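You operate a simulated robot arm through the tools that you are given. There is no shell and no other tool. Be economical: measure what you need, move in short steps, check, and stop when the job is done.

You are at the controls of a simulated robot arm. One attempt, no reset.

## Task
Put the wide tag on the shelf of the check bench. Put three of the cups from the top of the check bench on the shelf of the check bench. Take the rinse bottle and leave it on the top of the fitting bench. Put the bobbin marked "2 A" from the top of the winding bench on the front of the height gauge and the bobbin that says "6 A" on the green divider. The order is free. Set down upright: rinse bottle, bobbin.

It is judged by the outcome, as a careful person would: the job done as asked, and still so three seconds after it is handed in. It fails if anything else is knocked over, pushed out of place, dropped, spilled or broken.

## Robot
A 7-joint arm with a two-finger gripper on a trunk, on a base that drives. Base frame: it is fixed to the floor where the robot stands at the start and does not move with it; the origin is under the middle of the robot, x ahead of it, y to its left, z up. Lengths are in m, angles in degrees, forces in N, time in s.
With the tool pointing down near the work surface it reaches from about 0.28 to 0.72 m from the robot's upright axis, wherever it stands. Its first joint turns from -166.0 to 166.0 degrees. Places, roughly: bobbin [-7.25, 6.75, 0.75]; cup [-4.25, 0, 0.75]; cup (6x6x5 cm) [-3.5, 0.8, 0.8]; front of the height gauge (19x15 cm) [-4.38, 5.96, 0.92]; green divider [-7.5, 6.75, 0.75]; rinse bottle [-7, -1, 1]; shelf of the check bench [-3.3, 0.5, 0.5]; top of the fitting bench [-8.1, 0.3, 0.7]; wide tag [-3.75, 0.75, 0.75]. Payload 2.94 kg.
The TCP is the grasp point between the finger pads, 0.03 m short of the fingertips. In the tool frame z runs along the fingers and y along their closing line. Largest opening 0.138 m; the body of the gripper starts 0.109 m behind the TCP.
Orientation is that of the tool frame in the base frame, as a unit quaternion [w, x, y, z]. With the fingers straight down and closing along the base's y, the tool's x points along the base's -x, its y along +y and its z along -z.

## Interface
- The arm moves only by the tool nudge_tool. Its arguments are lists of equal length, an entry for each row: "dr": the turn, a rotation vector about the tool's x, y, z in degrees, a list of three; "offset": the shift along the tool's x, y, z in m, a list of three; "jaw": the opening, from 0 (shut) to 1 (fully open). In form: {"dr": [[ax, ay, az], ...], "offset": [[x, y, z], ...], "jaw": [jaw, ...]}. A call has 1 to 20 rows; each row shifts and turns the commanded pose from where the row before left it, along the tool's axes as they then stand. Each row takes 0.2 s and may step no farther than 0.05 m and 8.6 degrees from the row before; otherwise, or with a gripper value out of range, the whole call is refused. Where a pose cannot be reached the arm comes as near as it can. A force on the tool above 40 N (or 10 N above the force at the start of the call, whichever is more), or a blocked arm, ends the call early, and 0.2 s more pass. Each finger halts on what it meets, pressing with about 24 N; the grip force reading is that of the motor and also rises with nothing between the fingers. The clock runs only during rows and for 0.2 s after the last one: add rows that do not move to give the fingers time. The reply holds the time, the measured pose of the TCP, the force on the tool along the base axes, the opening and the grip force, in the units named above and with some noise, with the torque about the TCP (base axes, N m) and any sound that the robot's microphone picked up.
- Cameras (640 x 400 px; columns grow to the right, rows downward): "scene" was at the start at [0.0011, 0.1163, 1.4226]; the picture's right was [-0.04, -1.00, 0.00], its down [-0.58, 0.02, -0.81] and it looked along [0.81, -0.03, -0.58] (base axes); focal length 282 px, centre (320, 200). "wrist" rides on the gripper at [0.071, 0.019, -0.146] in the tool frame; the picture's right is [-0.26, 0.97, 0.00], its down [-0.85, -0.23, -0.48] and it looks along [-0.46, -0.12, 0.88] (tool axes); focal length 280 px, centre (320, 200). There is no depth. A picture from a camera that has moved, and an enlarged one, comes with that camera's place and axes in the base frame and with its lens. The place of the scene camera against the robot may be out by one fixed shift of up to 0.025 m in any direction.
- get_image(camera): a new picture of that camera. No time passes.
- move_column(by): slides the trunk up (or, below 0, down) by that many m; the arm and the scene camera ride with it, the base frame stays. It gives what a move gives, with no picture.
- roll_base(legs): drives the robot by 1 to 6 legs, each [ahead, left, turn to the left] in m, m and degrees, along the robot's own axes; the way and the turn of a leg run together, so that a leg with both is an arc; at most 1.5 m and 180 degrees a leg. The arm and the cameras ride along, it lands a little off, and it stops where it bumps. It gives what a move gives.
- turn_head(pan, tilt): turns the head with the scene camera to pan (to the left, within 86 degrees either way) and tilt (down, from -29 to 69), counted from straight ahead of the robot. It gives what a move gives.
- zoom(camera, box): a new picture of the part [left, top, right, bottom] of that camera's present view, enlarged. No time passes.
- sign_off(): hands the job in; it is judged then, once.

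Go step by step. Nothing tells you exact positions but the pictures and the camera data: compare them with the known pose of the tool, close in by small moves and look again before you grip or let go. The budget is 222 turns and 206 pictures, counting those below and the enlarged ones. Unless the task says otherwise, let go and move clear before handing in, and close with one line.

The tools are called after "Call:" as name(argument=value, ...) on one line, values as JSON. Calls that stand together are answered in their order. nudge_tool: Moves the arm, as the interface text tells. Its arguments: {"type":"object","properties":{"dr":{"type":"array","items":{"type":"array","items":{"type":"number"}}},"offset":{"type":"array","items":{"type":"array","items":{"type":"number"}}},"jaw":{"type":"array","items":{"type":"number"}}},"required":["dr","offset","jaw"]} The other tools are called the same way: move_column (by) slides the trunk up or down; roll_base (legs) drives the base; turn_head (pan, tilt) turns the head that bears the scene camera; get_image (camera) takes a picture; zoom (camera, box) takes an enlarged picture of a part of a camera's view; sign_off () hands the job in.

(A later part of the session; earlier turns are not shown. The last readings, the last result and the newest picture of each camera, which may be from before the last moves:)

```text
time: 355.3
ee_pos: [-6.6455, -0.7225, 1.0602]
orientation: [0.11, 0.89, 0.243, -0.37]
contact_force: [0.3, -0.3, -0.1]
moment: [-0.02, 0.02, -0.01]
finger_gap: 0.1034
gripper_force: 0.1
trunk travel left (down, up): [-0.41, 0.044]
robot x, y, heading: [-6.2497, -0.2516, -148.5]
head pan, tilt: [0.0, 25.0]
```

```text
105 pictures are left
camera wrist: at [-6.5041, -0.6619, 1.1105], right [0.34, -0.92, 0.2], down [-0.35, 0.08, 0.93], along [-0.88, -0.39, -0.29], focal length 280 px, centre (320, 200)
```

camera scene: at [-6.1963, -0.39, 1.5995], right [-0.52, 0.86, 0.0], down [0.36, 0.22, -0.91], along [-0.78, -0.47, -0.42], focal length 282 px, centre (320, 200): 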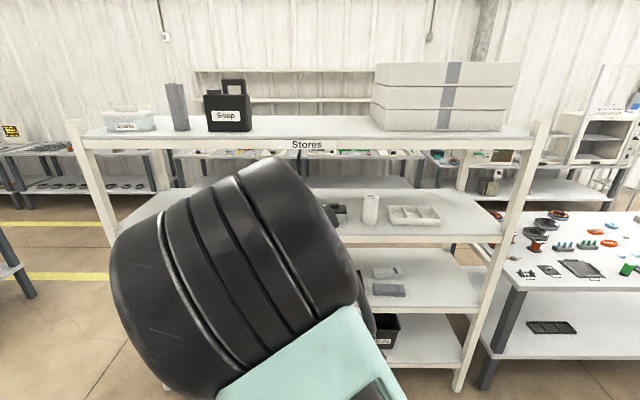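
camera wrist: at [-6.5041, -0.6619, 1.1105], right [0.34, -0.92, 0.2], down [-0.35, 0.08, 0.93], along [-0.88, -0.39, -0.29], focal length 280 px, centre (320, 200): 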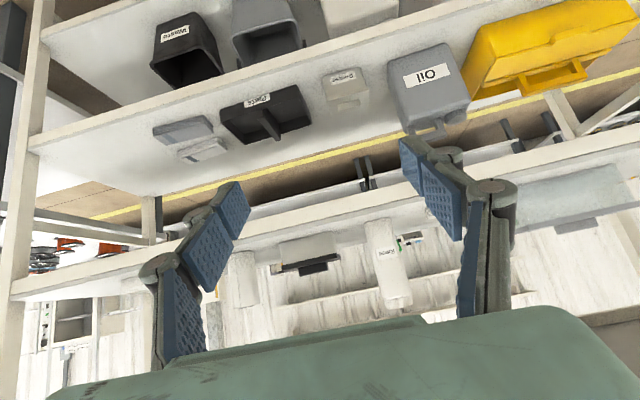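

Call:
zoom(camera="wrist", box=[210, 200, 450, 350])

Call:
zoom(camera="scene", box=[440, 180, 640, 305])

```text
2.67 times, centred on (330, 275) of wrist
camera zoom: at [-6.5041, -0.6619, 1.1105], right [0.34, -0.92, 0.2], down [-0.35, 0.08, 0.93], along [-0.88, -0.39, -0.29], focal length 748 px, centre (293, 0)
```

zoom: 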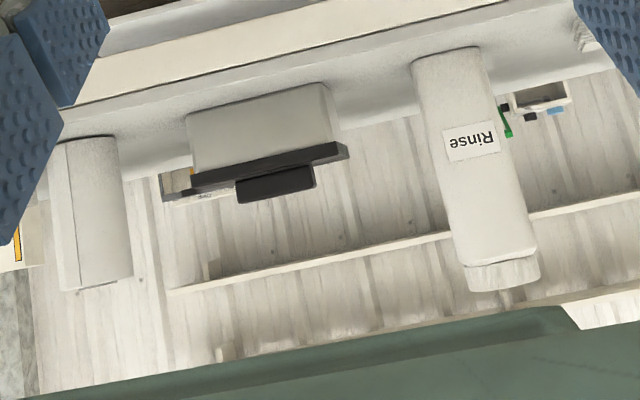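

```text
3.20 times, centred on (540, 242) of scene
camera zoom: at [-6.1963, -0.39, 1.5995], right [-0.52, 0.86, 0.0], down [0.36, 0.22, -0.91], along [-0.78, -0.47, -0.42], focal length 901 px, centre (-384, 64)
```

zoom: 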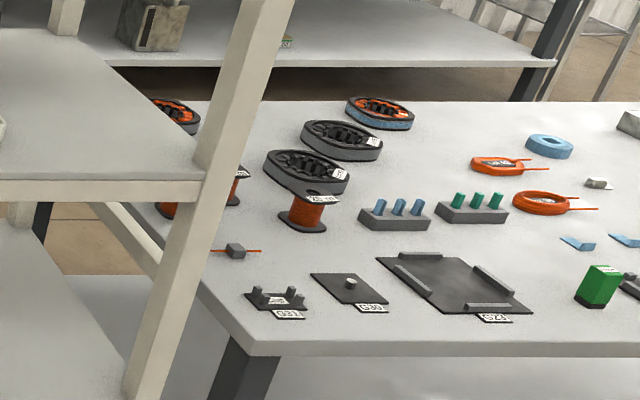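

The labelled "Rinse" bottle stands at about (-7.03, -1.03), base z≈1.01. I drive a bit closer, open fully and look again.

Call:
nudge_tool(dr=[[0, 0, 0], [0, 0, 0], [0, 0, 0], [0, 0, 0]], offset=[[-0.0212, 0.02, -0.0212], [-0.0212, 0.02, -0.0212], [-0.0212, 0.02, -0.0212], [0, 0, 0]], jaw=[1, 1, 1, 1])

Call:
roll_base(legs=[[0.2, 0, 0]])

Call:
get_image(camera="wrist")

Call:
get_image(camera="scene")

```text
time: 356.3
ee_pos: [-6.6168, -0.7734, 1.152]
orientation: [0.11, 0.89, 0.242, -0.37]
contact_force: [-0.2, -0.4, 0.3]
moment: [0.0, -0.03, -0.01]
finger_gap: 0.1383
gripper_force: 0.0
trunk travel left (down, up): [-0.41, 0.044]
robot x, y, heading: [-6.2489, -0.2513, -149.0]
head pan, tilt: [0.0, 25.0]
```

```text
time: 357.9
ee_pos: [-6.7838, -0.8764, 1.1516]
orientation: [0.111, 0.889, 0.245, -0.37]
contact_force: [-0.2, 0.4, 0.4]
moment: [0.0, -0.03, 0.02]
finger_gap: 0.1381
gripper_force: 0.0
trunk travel left (down, up): [-0.41, 0.044]
robot x, y, heading: [-6.4167, -0.3566, -148.8]
head pan, tilt: [0.0, 25.0]
```

```text
102 pictures are left
camera wrist: at [-6.6428, -0.8141, 1.2023], right [0.34, -0.92, 0.2], down [-0.35, 0.08, 0.93], along [-0.87, -0.39, -0.29], focal length 280 px, centre (320, 200)
```

wrist: 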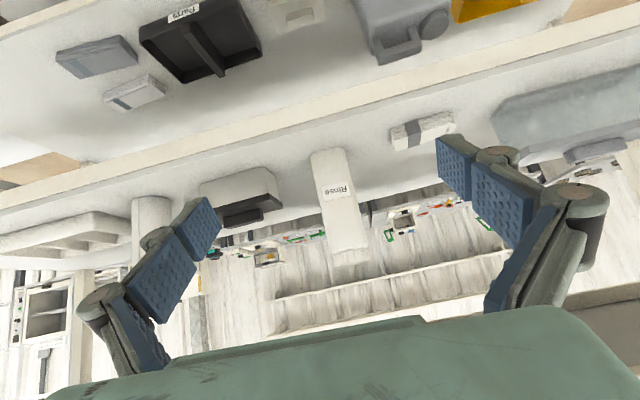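

```text
101 pictures are left
camera scene: at [-6.3652, -0.4923, 1.5995], right [-0.52, 0.85, 0.0], down [0.36, 0.22, -0.91], along [-0.77, -0.47, -0.42], focal length 282 px, centre (320, 200)
```

scene: 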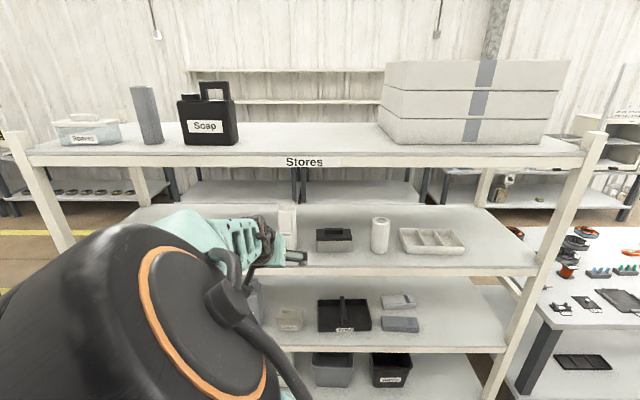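

Call:
roll_base(legs=[[0.08, 0, 0]])

Call:
nudge_tool(dr=[[0, 0, 0], [0, 0, 0], [0, 0, 0], [0, 0, 0]], offset=[[-0.0215, 0, 0.0432], [-0.0215, 0, 0.0432], [-0.0215, 0, 0.0432], [0, 0, 0]], jaw=[0.75, 0.75, 0.75, 0.75])

Call:
get_image(camera="wrist")

Call:
get_image(camera="scene")

```text
time: 359.0
ee_pos: [-6.8515, -0.9169, 1.1508]
orientation: [0.11, 0.89, 0.245, -0.369]
contact_force: [1.1, 1.0, -0.5]
moment: [0.0, -0.03, 0.02]
finger_gap: 0.1381
gripper_force: 0.0
trunk travel left (down, up): [-0.41, 0.044]
robot x, y, heading: [-6.4855, -0.3943, -148.8]
head pan, tilt: [0.0, 25.0]
```

```text
time: 360.0
ee_pos: [-6.9687, -0.9889, 1.1042]
orientation: [0.112, 0.889, 0.245, -0.371]
contact_force: [0.0, 0.9, 0.1]
moment: [0.01, -0.02, -0.01]
finger_gap: 0.1034
gripper_force: 0.0
trunk travel left (down, up): [-0.41, 0.044]
robot x, y, heading: [-6.4842, -0.3977, -148.8]
head pan, tilt: [0.0, 25.0]
```

```text
100 pictures are left
camera wrist: at [-6.8271, -0.9266, 1.1561], right [0.34, -0.92, 0.2], down [-0.35, 0.08, 0.93], along [-0.87, -0.39, -0.29], focal length 280 px, centre (320, 200)
```

wrist: 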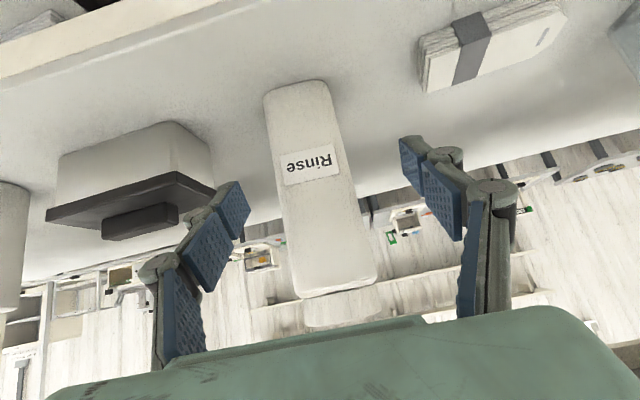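

```text
99 pictures are left
camera scene: at [-6.4318, -0.5328, 1.5995], right [-0.52, 0.85, 0.0], down [0.36, 0.22, -0.91], along [-0.77, -0.47, -0.42], focal length 282 px, centre (320, 200)
```

scene: 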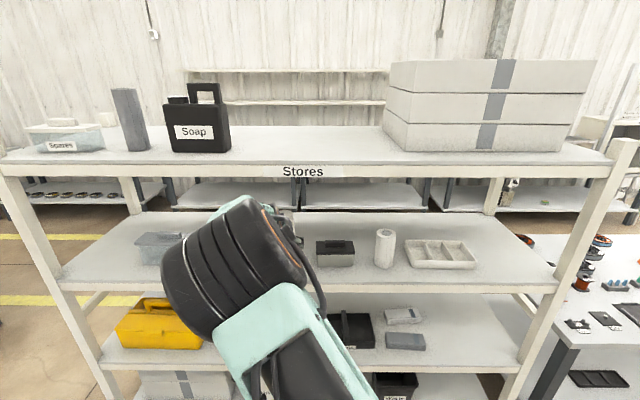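

Call:
nudge_tool(dr=[[0, 0, 0], [0, 0, 0], [0, 0, 0]], offset=[[-0.0188, -0.002, 0.0393], [-0.0188, -0.002, 0.0393], [0, 0, 0]], jaw=[0.75, 0.75, 0.75])

Call:
get_image(camera="wrist")

```text
time: 360.8
ee_pos: [-7.0394, -1.0281, 1.0768]
orientation: [0.112, 0.889, 0.244, -0.37]
contact_force: [-0.2, 0.1, -0.1]
moment: [0.02, -0.02, 0.01]
finger_gap: 0.1038
gripper_force: 0.1
trunk travel left (down, up): [-0.41, 0.044]
robot x, y, heading: [-6.4869, -0.3984, -148.6]
head pan, tilt: [0.0, 25.0]
```

```text
98 pictures are left
camera wrist: at [-6.8981, -0.9669, 1.1287], right [0.34, -0.92, 0.2], down [-0.35, 0.08, 0.93], along [-0.87, -0.39, -0.29], focal length 280 px, centre (320, 200)
```

wrist: 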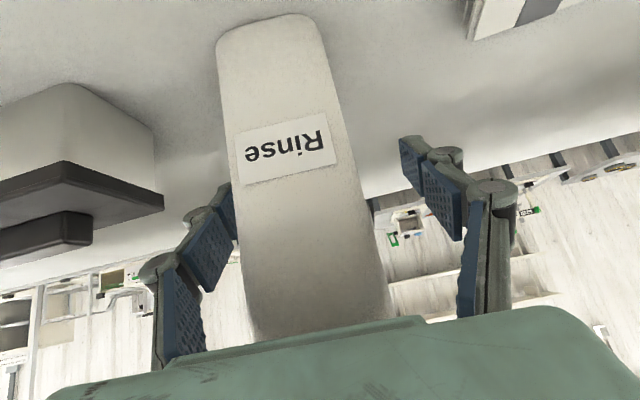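

Call:
nudge_tool(dr=[[0, 0, 0], [0, 0, 0], [0, 0, 0], [0, 0, 0], [0, 0, 0], [0, 0, 0]], offset=[[0, -0.007, 0], [0, 0, 0], [0, 0, 0], [0, 0, 0], [0, 0, 0], [0, 0, 0]], jaw=[0.75, 0.6, 0.5, 0.35, 0.35, 0.35])

Call:
get_image(camera="wrist")

```text
time: 362.2
ee_pos: [-7.0435, -1.0222, 1.0769]
orientation: [0.112, 0.889, 0.245, -0.371]
contact_force: [-0.1, 1.2, 0.5]
moment: [0.15, 0.15, -0.01]
finger_gap: 0.0564
gripper_force: 23.9
trunk travel left (down, up): [-0.41, 0.044]
robot x, y, heading: [-6.4827, -0.3956, -148.6]
head pan, tilt: [0.0, 25.0]
```

```text
97 pictures are left
camera wrist: at [-6.9022, -0.9602, 1.1277], right [0.34, -0.92, 0.2], down [-0.35, 0.08, 0.94], along [-0.87, -0.39, -0.29], focal length 280 px, centre (320, 200)
```

wrist: 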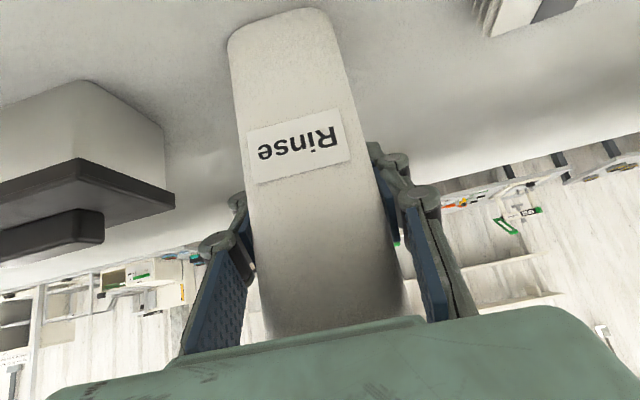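

Call:
nudge_tool(dr=[[0, 0, 0], [0, 0, 0], [0, 0, 0], [0, 0, 0]], offset=[[-0.0071, 0, -0.0071], [-0.0141, 0, -0.0141], [-0.0141, 0, -0.0141], [0, 0, 0]], jaw=[0.35, 0.35, 0.35, 0.35])

Call:
get_image(camera="wrist")

Call:
roll_base(legs=[[-0.45, 0, 0]])

Call:
get_image(camera="scene")

```text
time: 363.2
ee_pos: [-7.0434, -1.0226, 1.128]
orientation: [0.111, 0.889, 0.245, -0.37]
contact_force: [-0.2, -0.3, -4.5]
moment: [-0.05, 0.1, 0.0]
finger_gap: 0.056
gripper_force: 23.8
trunk travel left (down, up): [-0.41, 0.044]
robot x, y, heading: [-6.4854, -0.3942, -148.7]
head pan, tilt: [0.0, 25.0]
```

```text
96 pictures are left
camera wrist: at [-6.9024, -0.9599, 1.1787], right [0.34, -0.92, 0.2], down [-0.35, 0.08, 0.93], along [-0.87, -0.39, -0.29], focal length 280 px, centre (320, 200)
```

wrist: 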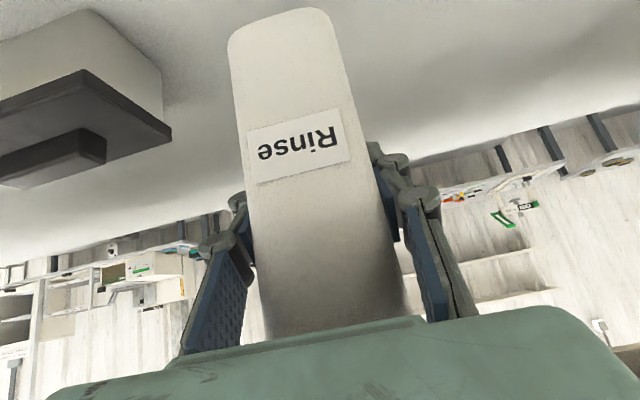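

```text
time: 365.9
ee_pos: [-6.6646, -0.7838, 1.1281]
orientation: [0.109, 0.891, 0.24, -0.37]
contact_force: [-0.6, 0.4, -3.7]
moment: [-0.03, 0.11, -0.02]
finger_gap: 0.0564
gripper_force: 23.7
trunk travel left (down, up): [-0.41, 0.044]
robot x, y, heading: [-6.1003, -0.1628, -149.3]
head pan, tilt: [0.0, 25.0]
```

```text
95 pictures are left
camera scene: at [-6.0472, -0.302, 1.5995], right [-0.51, 0.86, 0.0], down [0.36, 0.22, -0.91], along [-0.78, -0.46, -0.42], focal length 282 px, centre (320, 200)
```

scene: 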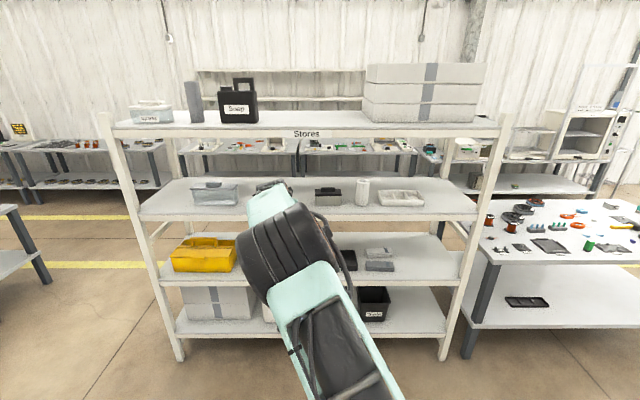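

Bottle lifted and clear. The table at right matches the fitting bench; I look right before sliding along.

Call:
turn_head(pan=-45, tilt=25)

Call:
get_image(camera="scene")

```text
time: 367.0
ee_pos: [-6.6644, -0.7834, 1.1271]
orientation: [0.109, 0.891, 0.239, -0.371]
contact_force: [-0.1, -0.3, -4.9]
moment: [-0.06, 0.05, -0.03]
finger_gap: 0.0562
gripper_force: 23.9
trunk travel left (down, up): [-0.41, 0.044]
robot x, y, heading: [-6.0953, -0.165, -149.5]
head pan, tilt: [-45.0, 25.0]
```

```text
94 pictures are left
camera scene: at [-6.0576, -0.2325, 1.5995], right [0.25, 0.97, 0.0], down [0.41, -0.1, -0.91], along [-0.88, 0.22, -0.42], focal length 282 px, centre (320, 200)
```

scene: 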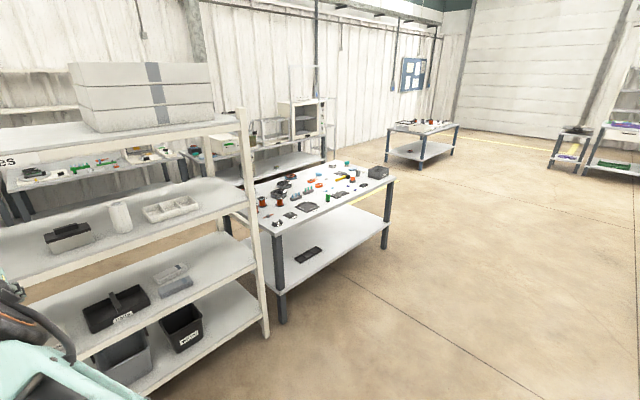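

Call:
zoom(camera="scene", box=[230, 145, 410, 258])

```text
3.54 times, centred on (320, 202) of scene
camera zoom: at [-6.0576, -0.2325, 1.5995], right [0.25, 0.97, 0.0], down [0.41, -0.1, -0.91], along [-0.88, 0.22, -0.42], focal length 997 px, centre (320, 195)
```

zoom: 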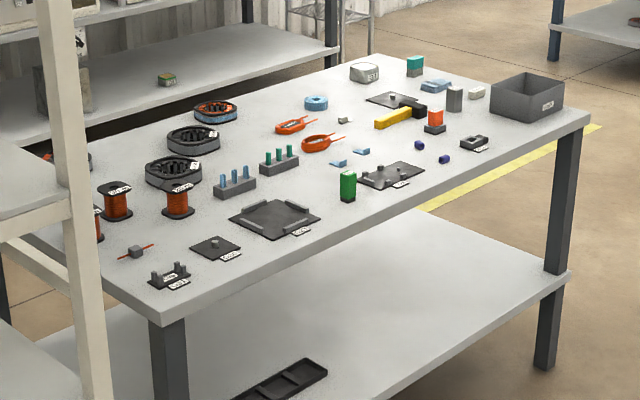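

The bench is crowded; I slide right to look from its front for a free spot.

Call:
roll_base(legs=[[0, -0.85, 0], [0, -0.8, 0]])

Call:
turn_head(pan=10, tilt=35)

Call:
get_image(camera="scene")

Call:
get_image(camera="wrist")

```text
time: 381.9
ee_pos: [-7.5085, 0.6483, 1.1272]
orientation: [0.107, 0.892, 0.236, -0.371]
contact_force: [-0.4, 0.2, -4.0]
moment: [-0.02, 0.1, -0.03]
finger_gap: 0.0561
gripper_force: 23.8
trunk travel left (down, up): [-0.41, 0.044]
robot x, y, heading: [-6.9367, 1.2608, -150.1]
head pan, tilt: [-45.0, 25.0]
```

```text
time: 383.1
ee_pos: [-7.5082, 0.6472, 1.1266]
orientation: [0.107, 0.892, 0.235, -0.372]
contact_force: [-0.3, -0.6, -3.5]
moment: [-0.01, 0.08, 0.02]
finger_gap: 0.056
gripper_force: 23.8
trunk travel left (down, up): [-0.41, 0.044]
robot x, y, heading: [-6.9372, 1.2645, -149.5]
head pan, tilt: [10.0, 35.0]
```

```text
92 pictures are left
camera scene: at [-6.8752, 1.1129, 1.5837], right [-0.64, 0.77, 0.0], down [0.44, 0.37, -0.82], along [-0.63, -0.53, -0.57], focal length 282 px, centre (320, 200)
```

scene: 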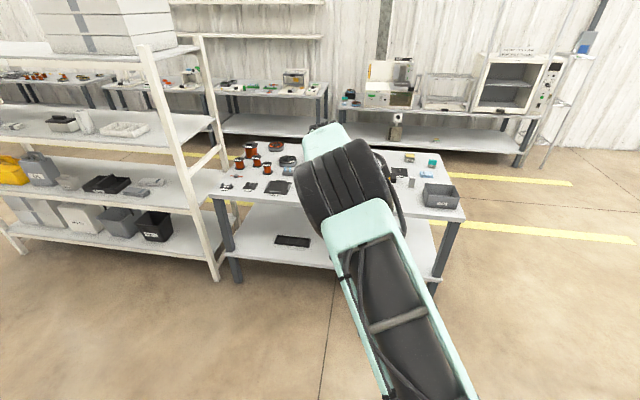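

```text
91 pictures are left
camera wrist: at [-7.3663, 0.7067, 1.1786], right [0.32, -0.93, 0.2], down [-0.35, 0.08, 0.93], along [-0.88, -0.37, -0.29], focal length 280 px, centre (320, 200)
```

wrist: 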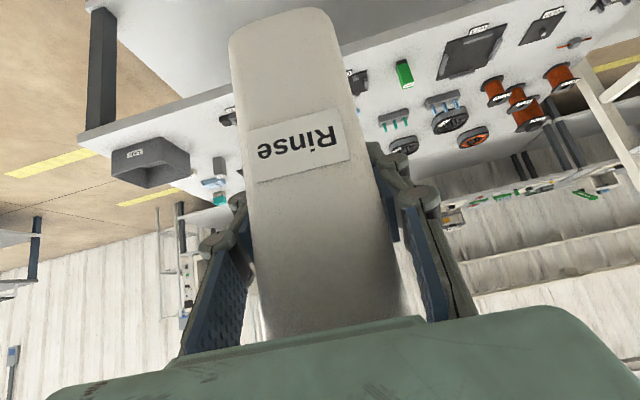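

Call:
zoom(camera="wrist", box=[100, 30, 250, 205])

Call:
zoom(camera="wrist", box=[330, 0, 530, 160])

Call:
zoom(camera="scene", box=[380, 140, 480, 220])

```text
2.29 times, centred on (175, 118) of wrist
camera zoom: at [-7.3663, 0.7067, 1.1786], right [0.32, -0.93, 0.2], down [-0.35, 0.08, 0.93], along [-0.88, -0.37, -0.29], focal length 641 px, centre (651, 389)
```

zoom: 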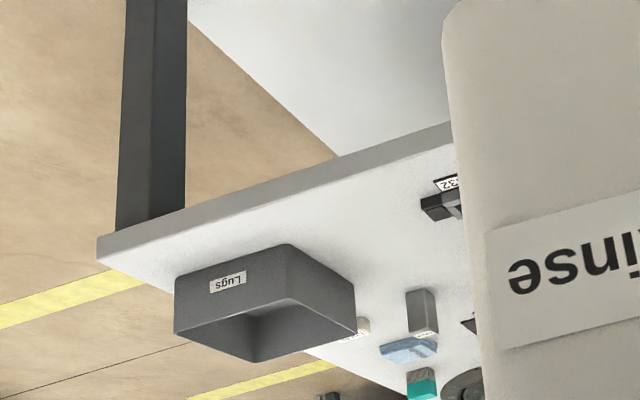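

```text
2.50 times, centred on (430, 80) of wrist
camera zoom: at [-7.3663, 0.7067, 1.1786], right [0.32, -0.93, 0.2], down [-0.35, 0.08, 0.93], along [-0.88, -0.37, -0.29], focal length 701 px, centre (45, 500)
```

zoom: 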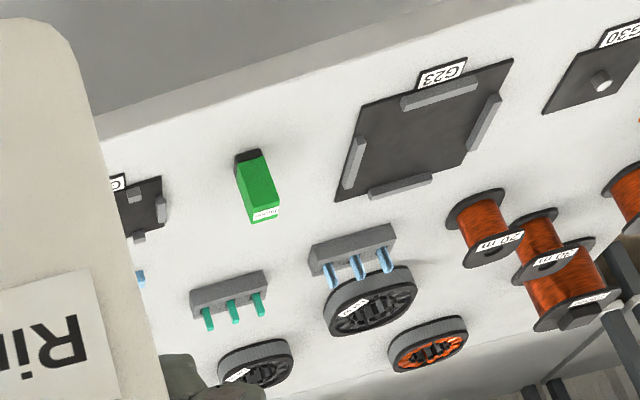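

```text
5.00 times, centred on (430, 180) of scene
camera zoom: at [-6.8752, 1.1129, 1.5837], right [-0.64, 0.77, 0.0], down [0.44, 0.37, -0.82], along [-0.63, -0.53, -0.57], focal length 1408 px, centre (-230, 300)
```

zoom: 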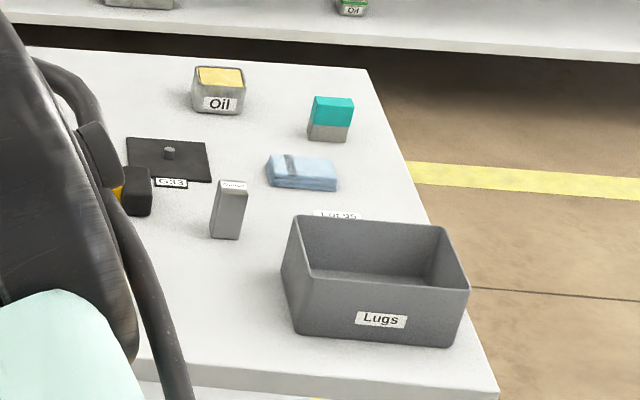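

There's a free area left of the "Lugs" box near the right end of the bench, centre about (-8.03, 0.72). I shift right and forward.

Call:
roll_base(legs=[[0, -0.33, 0], [0.28, 0, 0]])

Call:
get_image(camera="wrist")

Call:
get_image(camera="scene")

```text
time: 388.2
ee_pos: [-7.9127, 0.7923, 1.1269]
orientation: [0.106, 0.892, 0.236, -0.371]
contact_force: [-0.1, -0.5, -4.8]
moment: [-0.02, 0.12, -0.02]
finger_gap: 0.056
gripper_force: 23.6
trunk travel left (down, up): [-0.41, 0.044]
robot x, y, heading: [-7.343, 1.408, -149.8]
head pan, tilt: [10.0, 35.0]
```

```text
87 pictures are left
camera wrist: at [-7.7711, 0.8508, 1.1783], right [0.32, -0.92, 0.2], down [-0.35, 0.08, 0.93], along [-0.88, -0.37, -0.29], focal length 280 px, centre (320, 200)
```

wrist: 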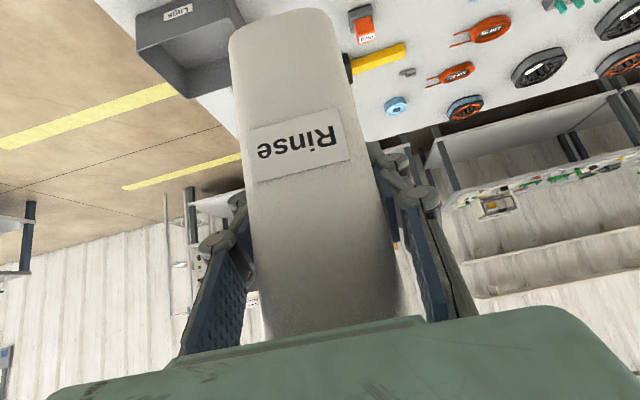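

```text
86 pictures are left
camera scene: at [-7.2813, 1.2582, 1.5837], right [-0.65, 0.76, 0.0], down [0.44, 0.37, -0.82], along [-0.62, -0.53, -0.57], focal length 282 px, centre (320, 200)
```

scene: 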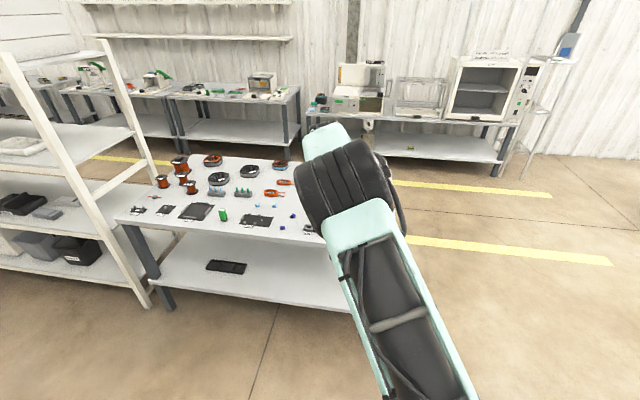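

Call:
roll_base(legs=[[0.137, 0, 0]])

Call:
move_column(by=-0.2)

Call:
get_image(camera="wrist")

Call:
get_image(camera="scene")

```text
time: 389.5
ee_pos: [-8.0301, 0.7229, 1.1263]
orientation: [0.107, 0.892, 0.237, -0.37]
contact_force: [-0.2, -0.1, -5.4]
moment: [-0.04, 0.1, 0.02]
finger_gap: 0.056
gripper_force: 23.7
trunk travel left (down, up): [-0.41, 0.044]
robot x, y, heading: [-7.4604, 1.3407, -149.7]
head pan, tilt: [10.0, 35.0]
```

```text
time: 391.6
ee_pos: [-8.0303, 0.7238, 0.9264]
orientation: [0.107, 0.892, 0.237, -0.37]
contact_force: [-0.1, -0.5, -3.9]
moment: [-0.04, 0.08, 0.02]
finger_gap: 0.0562
gripper_force: 24.2
trunk travel left (down, up): [-0.21, 0.244]
robot x, y, heading: [-7.4635, 1.3377, -149.8]
head pan, tilt: [10.0, 35.0]
```

```text
85 pictures are left
camera wrist: at [-7.8873, 0.7827, 0.9784], right [0.32, -0.92, 0.2], down [-0.35, 0.08, 0.93], along [-0.88, -0.37, -0.29], focal length 280 px, centre (320, 200)
```

wrist: 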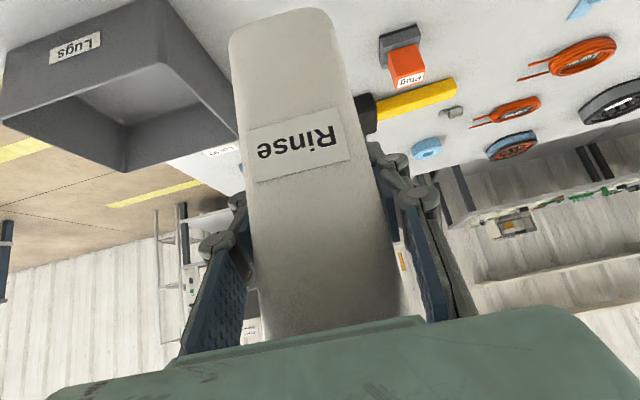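

```text
84 pictures are left
camera scene: at [-7.3976, 1.1904, 1.3837], right [-0.65, 0.76, 0.0], down [0.44, 0.37, -0.82], along [-0.62, -0.53, -0.57], focal length 282 px, centre (320, 200)
```

scene: 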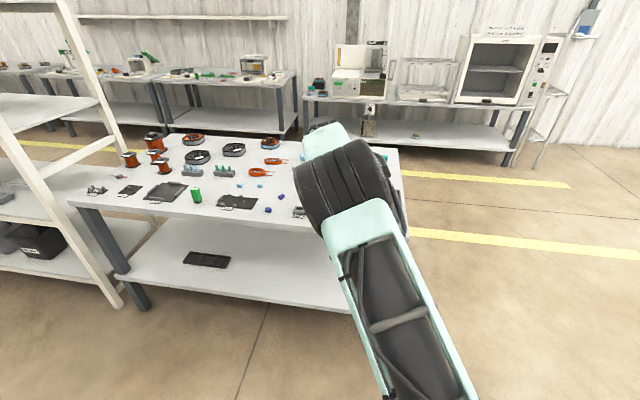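

Clearances look right (about 5 cm to the Lugs box). I descend, then feel for contact.

Call:
nudge_tool(dr=[[0, 0, 0], [0, 0, 0], [0, 0, 0], [0, 0, 0], [0, 0, 0]], offset=[[0.0141, 0, 0.0141], [0.0141, 0, 0.0141], [0.0141, 0, 0.0141], [0.0106, 0, 0.0106], [0, 0, 0]], jaw=[0.35, 0.35, 0.35, 0.35, 0.35])

Call:
get_image(camera="wrist")

```text
time: 392.9
ee_pos: [-8.0298, 0.7231, 0.8523]
orientation: [0.107, 0.892, 0.237, -0.371]
contact_force: [0.1, -0.4, -5.3]
moment: [-0.07, 0.06, -0.02]
finger_gap: 0.056
gripper_force: 24.3
trunk travel left (down, up): [-0.21, 0.244]
robot x, y, heading: [-7.4603, 1.3395, -149.6]
head pan, tilt: [10.0, 35.0]
```

```text
83 pictures are left
camera wrist: at [-7.8875, 0.7817, 0.9036], right [0.32, -0.92, 0.2], down [-0.35, 0.08, 0.93], along [-0.88, -0.37, -0.29], focal length 280 px, centre (320, 200)
```

wrist: 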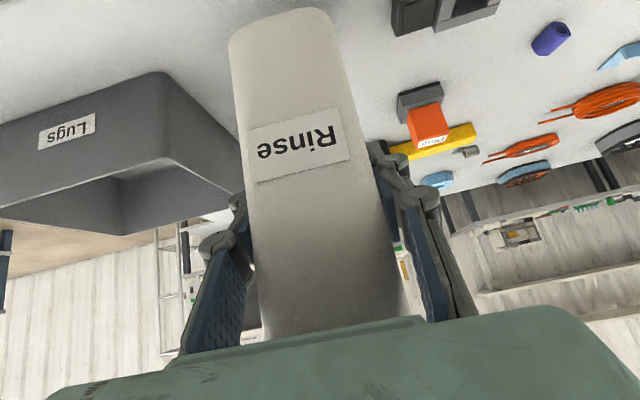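

Call:
nudge_tool(dr=[[0, 0, 0], [0, 0, 0], [0, 0, 0]], offset=[[0.0057, 0, 0.0057], [0.0057, 0, 0.0057], [0, 0, 0]], jaw=[0.35, 0.35, 0.35])

Call:
nudge_tool(dr=[[0, 0, 0], [0, 0, 0]], offset=[[0.0028, 0, 0.0028], [0, 0, 0]], jaw=[0.35, 0.35])

Call:
nudge_tool(dr=[[0, 0, 0], [0, 0, 0]], offset=[[0.0028, 0, 0.0028], [0, 0, 0]], jaw=[0.35, 0.35])

Call:
get_image(camera="wrist")

```text
time: 393.6
ee_pos: [-8.0296, 0.7219, 0.8349]
orientation: [0.107, 0.892, 0.237, -0.37]
contact_force: [-0.4, 0.8, -4.9]
moment: [-0.06, 0.08, 0.0]
finger_gap: 0.0561
gripper_force: 24.3
trunk travel left (down, up): [-0.21, 0.244]
robot x, y, heading: [-7.4593, 1.3405, -149.8]
head pan, tilt: [10.0, 35.0]
```

```text
time: 394.2
ee_pos: [-8.0284, 0.7212, 0.8316]
orientation: [0.107, 0.892, 0.237, -0.369]
contact_force: [0.8, -0.3, -5.0]
moment: [-0.05, 0.1, 0.04]
finger_gap: 0.0562
gripper_force: 24.3
trunk travel left (down, up): [-0.21, 0.244]
robot x, y, heading: [-7.4579, 1.3417, -149.6]
head pan, tilt: [10.0, 35.0]
```

```text
time: 394.9
ee_pos: [-8.0287, 0.7223, 0.8279]
orientation: [0.108, 0.892, 0.237, -0.371]
contact_force: [-0.6, -1.4, -4.6]
moment: [-0.05, 0.09, 0.02]
finger_gap: 0.0563
gripper_force: 23.7
trunk travel left (down, up): [-0.21, 0.244]
robot x, y, heading: [-7.4617, 1.337, -149.6]
head pan, tilt: [10.0, 35.0]
```

```text
82 pictures are left
camera wrist: at [-7.8868, 0.7816, 0.8796], right [0.32, -0.92, 0.2], down [-0.35, 0.08, 0.93], along [-0.88, -0.37, -0.29], focal length 280 px, centre (320, 200)
```

wrist: 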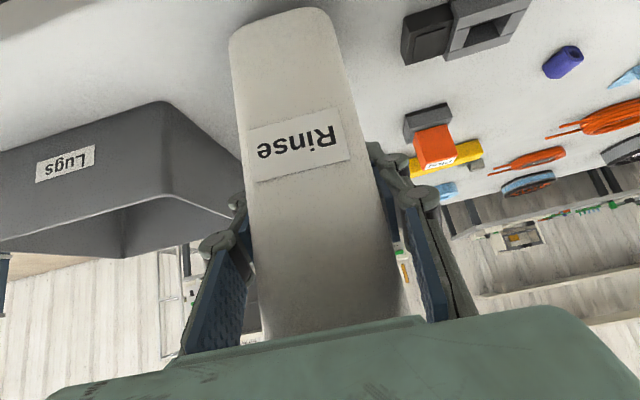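

Call:
nudge_tool(dr=[[0, 0, 0], [0, 0, 0]], offset=[[0.0035, 0, 0.0035], [0, 0, 0]], jaw=[0.35, 0.35])

Call:
nudge_tool(dr=[[0, 0, 0], [0, 0, 0]], offset=[[0.0035, 0, 0.0035], [0, 0, 0]], jaw=[0.35, 0.35])

Call:
nudge_tool(dr=[[0, 0, 0], [0, 0, 0]], offset=[[0.0035, 0, 0.0035], [0, 0, 0]], jaw=[0.35, 0.35])

```text
time: 395.4
ee_pos: [-8.0293, 0.7218, 0.8224]
orientation: [0.108, 0.891, 0.237, -0.371]
contact_force: [0.1, 0.0, -5.0]
moment: [-0.04, 0.11, 0.02]
finger_gap: 0.0564
gripper_force: 23.8
trunk travel left (down, up): [-0.21, 0.244]
robot x, y, heading: [-7.4617, 1.3369, -149.3]
head pan, tilt: [10.0, 35.0]
```

```text
time: 396.1
ee_pos: [-8.0288, 0.7213, 0.818]
orientation: [0.107, 0.892, 0.236, -0.37]
contact_force: [-0.3, 0.6, -5.4]
moment: [-0.03, 0.09, 0.03]
finger_gap: 0.0559
gripper_force: 24.2
trunk travel left (down, up): [-0.21, 0.244]
robot x, y, heading: [-7.4584, 1.3393, -149.5]
head pan, tilt: [10.0, 35.0]
```

```text
time: 396.6
ee_pos: [-8.0288, 0.7214, 0.818]
orientation: [0.108, 0.89, 0.236, -0.373]
contact_force: [-0.6, 0.5, 7.8]
moment: [0.54, -0.21, 0.05]
finger_gap: 0.0561
gripper_force: 23.8
trunk travel left (down, up): [-0.21, 0.244]
robot x, y, heading: [-7.4609, 1.3384, -149.7]
head pan, tilt: [10.0, 35.0]
```

Contact at z 0.818. I release gently and check.

Call:
nudge_tool(dr=[[0, 0, 0], [0, 0, 0], [0, 0, 0], [0, 0, 0]], offset=[[-0.0012, 0, -0.0012], [0, 0, 0], [0, 0, 0], [0, 0, 0]], jaw=[0.4, 0.5, 0.6, 0.6])

Call:
get_image(camera="wrist")

```text
time: 397.6
ee_pos: [-8.0288, 0.7215, 0.8158]
orientation: [0.107, 0.892, 0.237, -0.371]
contact_force: [-1.3, -0.2, 0.2]
moment: [0.01, 0.01, 0.0]
finger_gap: 0.0827
gripper_force: 0.1
trunk travel left (down, up): [-0.21, 0.244]
robot x, y, heading: [-7.4592, 1.3418, -149.8]
head pan, tilt: [10.0, 35.0]
```

```text
81 pictures are left
camera wrist: at [-7.8867, 0.7812, 0.8671], right [0.32, -0.92, 0.2], down [-0.35, 0.08, 0.93], along [-0.88, -0.37, -0.29], focal length 280 px, centre (320, 200)
```

wrist: 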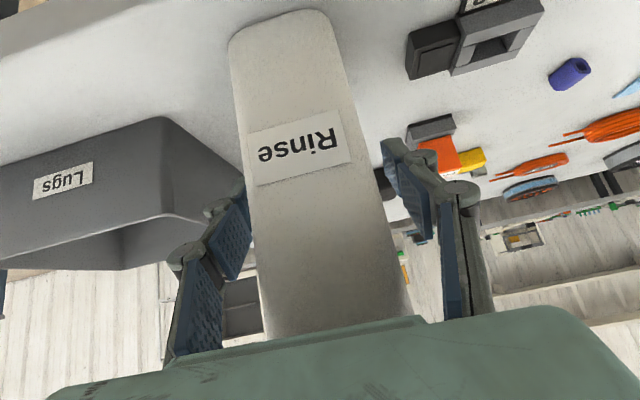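

Call:
nudge_tool(dr=[[0, 0, 0], [0, 0, 0], [0, 0, 0], [0, 0, 0], [0, 0, 0], [0, 0, 0], [0, 0, 0]], offset=[[0, -0.003, 0], [0.0141, 0, -0.0141], [0.0212, 0, -0.0212], [0.028, 0, -0.028], [0.028, 0, -0.028], [0.028, 0, -0.028], [0, 0, 0]], jaw=[0.6, 0.6, 0.6, 0.6, 0.75, 0.75, 0.75])

Call:
get_image(camera="wrist")

```text
time: 399.2
ee_pos: [-7.8855, 0.8092, 0.8149]
orientation: [0.108, 0.892, 0.237, -0.37]
contact_force: [0.5, 0.0, 0.6]
moment: [-0.01, 0.0, 0.02]
finger_gap: 0.1033
gripper_force: 0.0
trunk travel left (down, up): [-0.21, 0.244]
robot x, y, heading: [-7.4585, 1.3387, -149.9]
head pan, tilt: [10.0, 35.0]
```

```text
80 pictures are left
camera wrist: at [-7.7431, 0.8693, 0.8666], right [0.32, -0.92, 0.2], down [-0.35, 0.08, 0.93], along [-0.88, -0.37, -0.29], focal length 280 px, centre (320, 200)
```

wrist: 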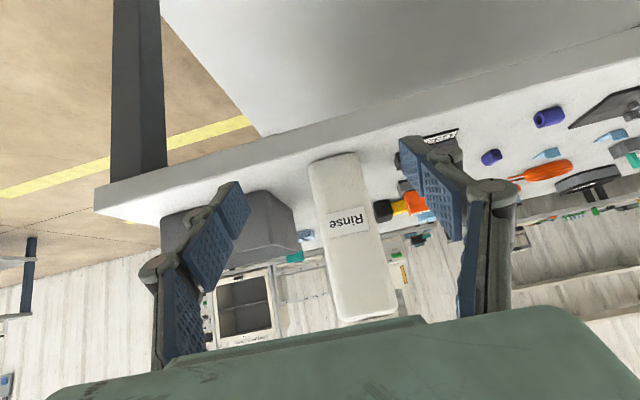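

The bottle stands upright on the fitting bench. Next: winding bench near (-7.25, 6.75). I back off, turn toward +y and look.

Call:
move_column(by=0.24)

Call:
roll_base(legs=[[-0.7, 0, 0], [0, 0, -120]])

Call:
turn_head(pan=0, tilt=15)

Call:
get_image(camera="scene")

Call:
turn_head(pan=30, tilt=15)

Call:
get_image(camera="scene")

```text
time: 401.8
ee_pos: [-7.8848, 0.8088, 1.0543]
orientation: [0.108, 0.892, 0.237, -0.37]
contact_force: [0.8, -0.5, 0.3]
moment: [0.0, -0.02, -0.02]
finger_gap: 0.1035
gripper_force: 0.1
trunk travel left (down, up): [-0.45, 0.004]
robot x, y, heading: [-7.4606, 1.3406, -149.6]
head pan, tilt: [10.0, 35.0]
```

```text
time: 410.6
ee_pos: [-7.0975, 2.3273, 1.0562]
orientation: [0.268, -0.65, 0.654, 0.279]
contact_force: [-0.5, 0.8, -0.6]
moment: [-0.01, 0.0, -0.01]
finger_gap: 0.1034
gripper_force: 0.2
trunk travel left (down, up): [-0.45, 0.004]
robot x, y, heading: [-6.8511, 1.6904, 90.2]
head pan, tilt: [10.0, 35.0]
```

```text
time: 411.4
ee_pos: [-7.097, 2.3279, 1.0549]
orientation: [0.268, -0.65, 0.655, 0.278]
contact_force: [0.1, 0.0, 0.7]
moment: [-0.03, 0.0, -0.01]
finger_gap: 0.1037
gripper_force: 0.0
trunk travel left (down, up): [-0.45, 0.004]
robot x, y, heading: [-6.8488, 1.6938, 90.2]
head pan, tilt: [0.0, 15.0]
```

```text
79 pictures are left
camera scene: at [-6.9937, 1.6924, 1.6557], right [1.0, 0.0, 0.0], down [0.0, -0.26, -0.97], along [0.0, 0.97, -0.26], focal length 282 px, centre (320, 200)
```

scene: 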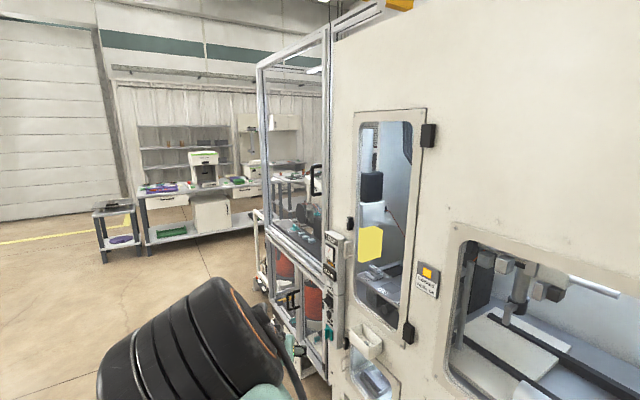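

```text
time: 412.4
ee_pos: [-7.0963, 2.3289, 1.0543]
orientation: [0.267, -0.651, 0.654, 0.278]
contact_force: [-0.4, -0.4, -0.2]
moment: [-0.03, 0.02, -0.02]
finger_gap: 0.1031
gripper_force: 0.1
trunk travel left (down, up): [-0.45, 0.004]
robot x, y, heading: [-6.8525, 1.6911, 90.0]
head pan, tilt: [30.0, 15.0]
```

```text
78 pictures are left
camera scene: at [-7.0403, 1.6798, 1.6557], right [0.87, 0.5, 0.0], down [0.13, -0.22, -0.97], along [-0.48, 0.84, -0.26], focal length 282 px, centre (320, 200)
```

scene: 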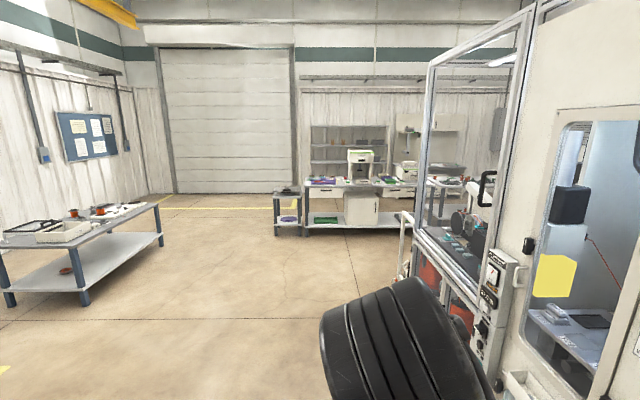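

The winding bench lies beyond the machine. I drive along the machine's front to its far end.

Call:
roll_base(legs=[[0, 0, 32], [0, 0.25, 0], [1.4, 0, 0], [0.9, 0, 0]])

Call:
turn_head(pan=-40, tilt=15)

Call:
get_image(camera="scene")

Call:
turn_head(pan=15, tilt=20)

Call:
get_image(camera="scene")

```text
time: 427.7
ee_pos: [-8.8897, 3.8686, 1.0534]
orientation: [-0.174, 0.815, -0.433, -0.344]
contact_force: [-1.0, 0.4, -0.3]
moment: [-0.02, -0.01, -0.01]
finger_gap: 0.1037
gripper_force: 0.0
trunk travel left (down, up): [-0.45, 0.004]
robot x, y, heading: [-8.3312, 3.488, 124.5]
head pan, tilt: [30.0, 15.0]
```

```text
time: 429.1
ee_pos: [-8.8895, 3.8694, 1.0554]
orientation: [-0.173, 0.815, -0.432, -0.345]
contact_force: [-0.2, -0.1, 0.3]
moment: [-0.01, 0.03, -0.04]
finger_gap: 0.1037
gripper_force: 0.0
trunk travel left (down, up): [-0.45, 0.004]
robot x, y, heading: [-8.3259, 3.4881, 124.5]
head pan, tilt: [-40.0, 15.0]
```

```text
77 pictures are left
camera scene: at [-8.3916, 3.4213, 1.6557], right [1.0, -0.09, 0.0], down [-0.02, -0.26, -0.97], along [0.09, 0.96, -0.26], focal length 282 px, centre (320, 200)
```

scene: 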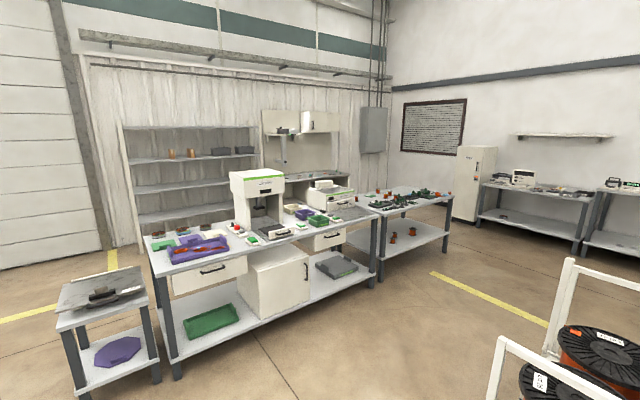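

```text
time: 430.3
ee_pos: [-8.8891, 3.8686, 1.0544]
orientation: [-0.174, 0.815, -0.432, -0.345]
contact_force: [0.8, 0.0, 1.0]
moment: [0.02, -0.01, -0.03]
finger_gap: 0.1033
gripper_force: 0.0
trunk travel left (down, up): [-0.45, 0.004]
robot x, y, heading: [-8.33, 3.4877, 124.4]
head pan, tilt: [15.0, 20.0]
```

```text
76 pictures are left
camera scene: at [-8.4711, 3.3885, 1.6476], right [0.65, 0.76, 0.0], down [0.26, -0.22, -0.94], along [-0.72, 0.61, -0.34], focal length 282 px, centre (320, 200)
```

scene: 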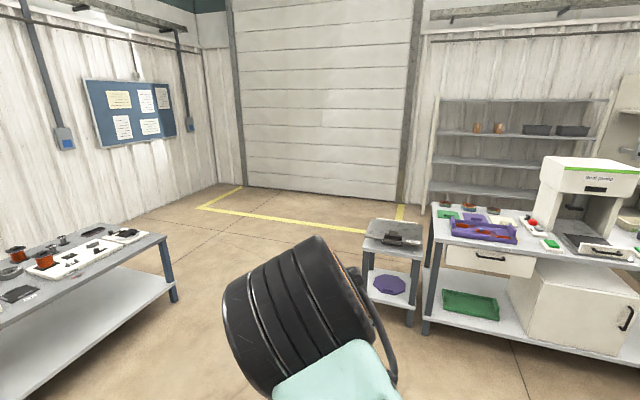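

Call:
turn_head(pan=-45, tilt=15)

Call:
zoom(camera="scene", box=[250, 150, 450, 275])

```text
time: 431.6
ee_pos: [-8.8893, 3.8689, 1.0554]
orientation: [-0.173, 0.815, -0.432, -0.345]
contact_force: [-0.3, -0.6, 0.4]
moment: [-0.03, 0.0, 0.02]
finger_gap: 0.1035
gripper_force: 0.0
trunk travel left (down, up): [-0.45, 0.004]
robot x, y, heading: [-8.327, 3.4841, 124.8]
head pan, tilt: [-45.0, 15.0]
```

```text
3.20 times, centred on (350, 212) of scene
camera zoom: at [-8.3835, 3.4202, 1.6557], right [0.98, -0.18, 0.0], down [-0.05, -0.25, -0.97], along [0.17, 0.95, -0.26], focal length 901 px, centre (224, 160)
```

zoom: 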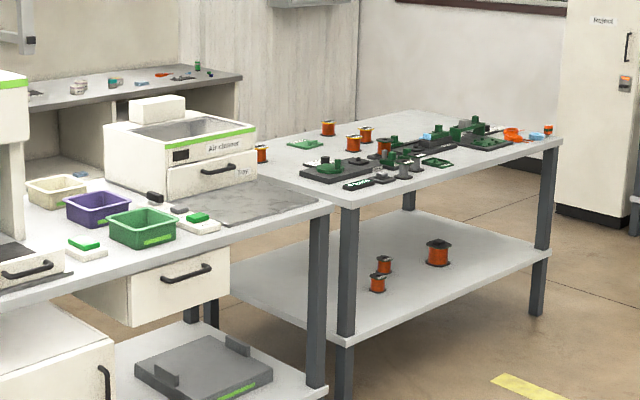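

Bobbins are on the next bench (the winding bench, front-left corner about (-7.5, 6.04)). I move up the aisle and slide right along it.

Call:
roll_base(legs=[[0, 0, -4.3], [0.5, -0.4, 0], [0.42, -0.6, 0], [0, -1.0, 0]])

Call:
turn_head(pan=-30, tilt=25)

Call:
get_image(camera="scene")

```text
time: 450.2
ee_pos: [-7.582, 5.7085, 1.0562]
orientation: [-0.188, 0.795, -0.468, -0.337]
contact_force: [0.9, -0.7, 1.3]
moment: [0.0, 0.0, -0.01]
finger_gap: 0.1033
gripper_force: 0.1
trunk travel left (down, up): [-0.45, 0.004]
robot x, y, heading: [-7.061, 5.2806, 119.6]
head pan, tilt: [-45.0, 15.0]
```

```text
time: 451.0
ee_pos: [-7.5822, 5.7078, 1.0541]
orientation: [-0.188, 0.795, -0.468, -0.337]
contact_force: [0.6, 0.0, -0.3]
moment: [-0.01, -0.03, -0.01]
finger_gap: 0.1034
gripper_force: 0.1
trunk travel left (down, up): [-0.45, 0.004]
robot x, y, heading: [-7.0565, 5.2793, 119.8]
head pan, tilt: [-30.0, 25.0]
```

```text
74 pictures are left
camera scene: at [-7.1419, 5.2177, 1.6395], right [1.0, -0.01, 0.0], down [0.0, -0.42, -0.91], along [0.01, 0.91, -0.42], focal length 282 px, centre (320, 200)
```

scene: 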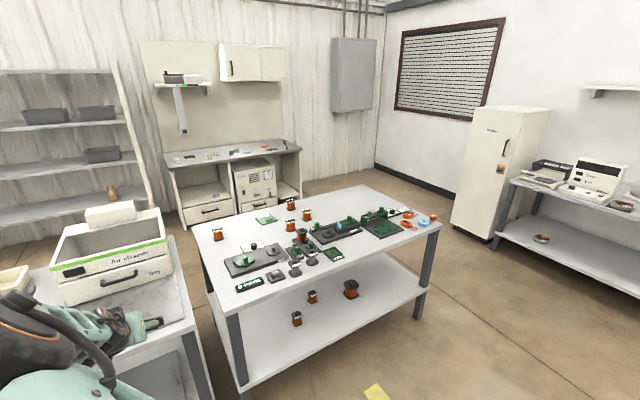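

Call:
zoom(camera="scene", box=[190, 185, 330, 275])

Call:
zoom(camera="scene", box=[300, 185, 450, 280])

Call:
get_image(camera="wrist")

```text
4.44 times, centred on (260, 230) of scene
camera zoom: at [-7.1419, 5.2177, 1.6395], right [1.0, -0.01, 0.0], down [0.0, -0.42, -0.91], along [0.01, 0.91, -0.42], focal length 1251 px, centre (587, 67)
```

zoom: 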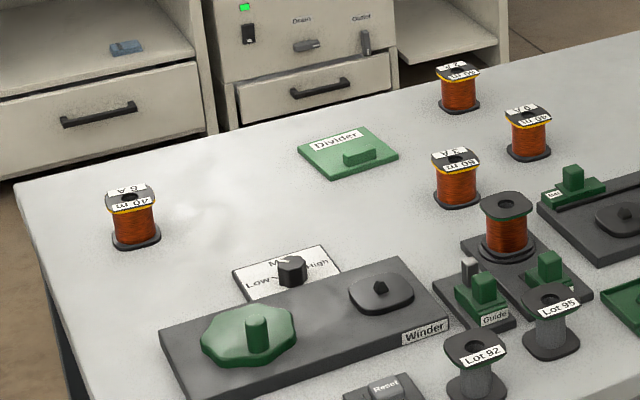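

```text
4.21 times, centred on (375, 232) of scene
camera zoom: at [-7.1419, 5.2177, 1.6395], right [1.0, -0.01, 0.0], down [0.0, -0.42, -0.91], along [0.01, 0.91, -0.42], focal length 1185 px, centre (88, 63)
```

zoom: 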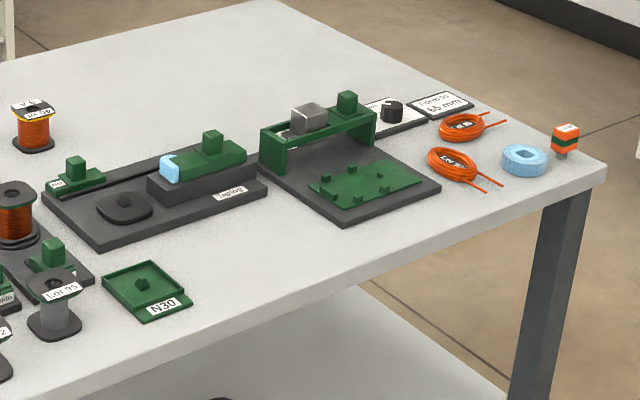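

```text
71 pictures are left
camera wrist: at [-7.5233, 5.5639, 1.1064], right [-0.93, -0.31, 0.2], down [0.09, 0.34, 0.93], along [-0.36, 0.89, -0.29], focal length 280 px, centre (320, 200)
```

wrist: 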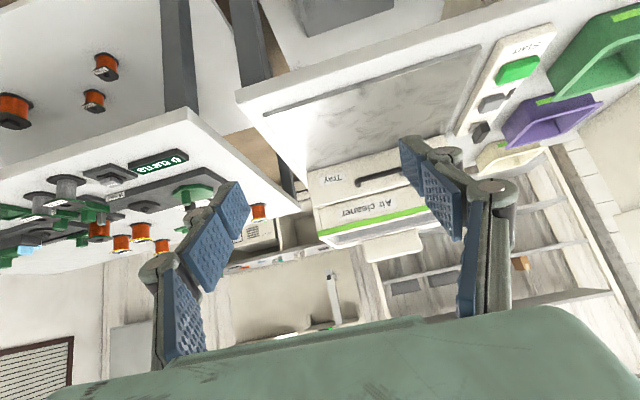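

Call:
zoom(camera="scene", box=[284, 195, 316, 215])

Call:
zoom(camera="scene", box=[206, 220, 238, 240])

```text
16.00 times, centred on (300, 205) of scene
camera zoom: at [-7.1419, 5.2177, 1.6395], right [1.0, -0.01, 0.0], down [0.0, -0.42, -0.91], along [0.01, 0.91, -0.42], focal length 4504 px, centre (640, 120)
```

zoom: 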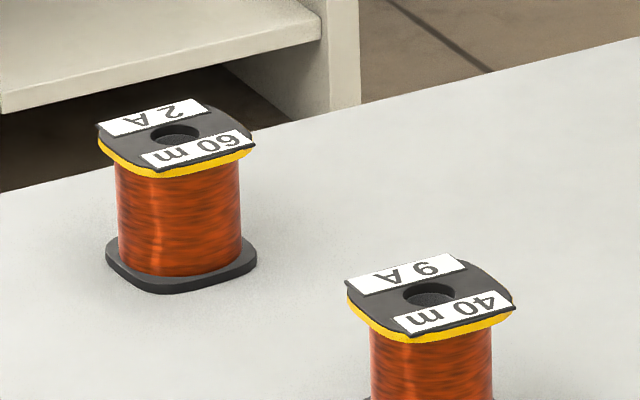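

```text
16.00 times, centred on (222, 230) of scene
camera zoom: at [-7.1419, 5.2177, 1.6395], right [1.0, -0.01, 0.0], down [0.0, -0.42, -0.91], along [0.01, 0.91, -0.42], focal length 4504 px, centre (1888, -280)
```

zoom: 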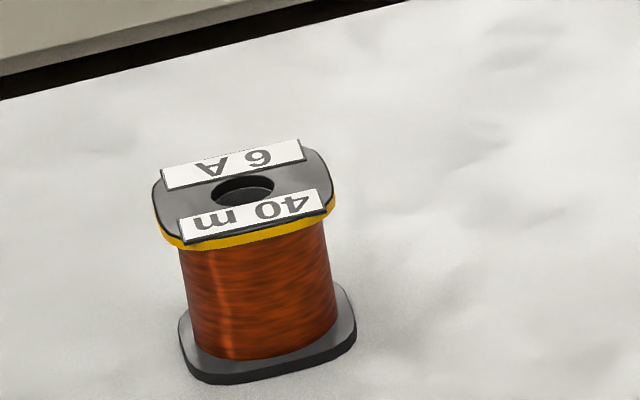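

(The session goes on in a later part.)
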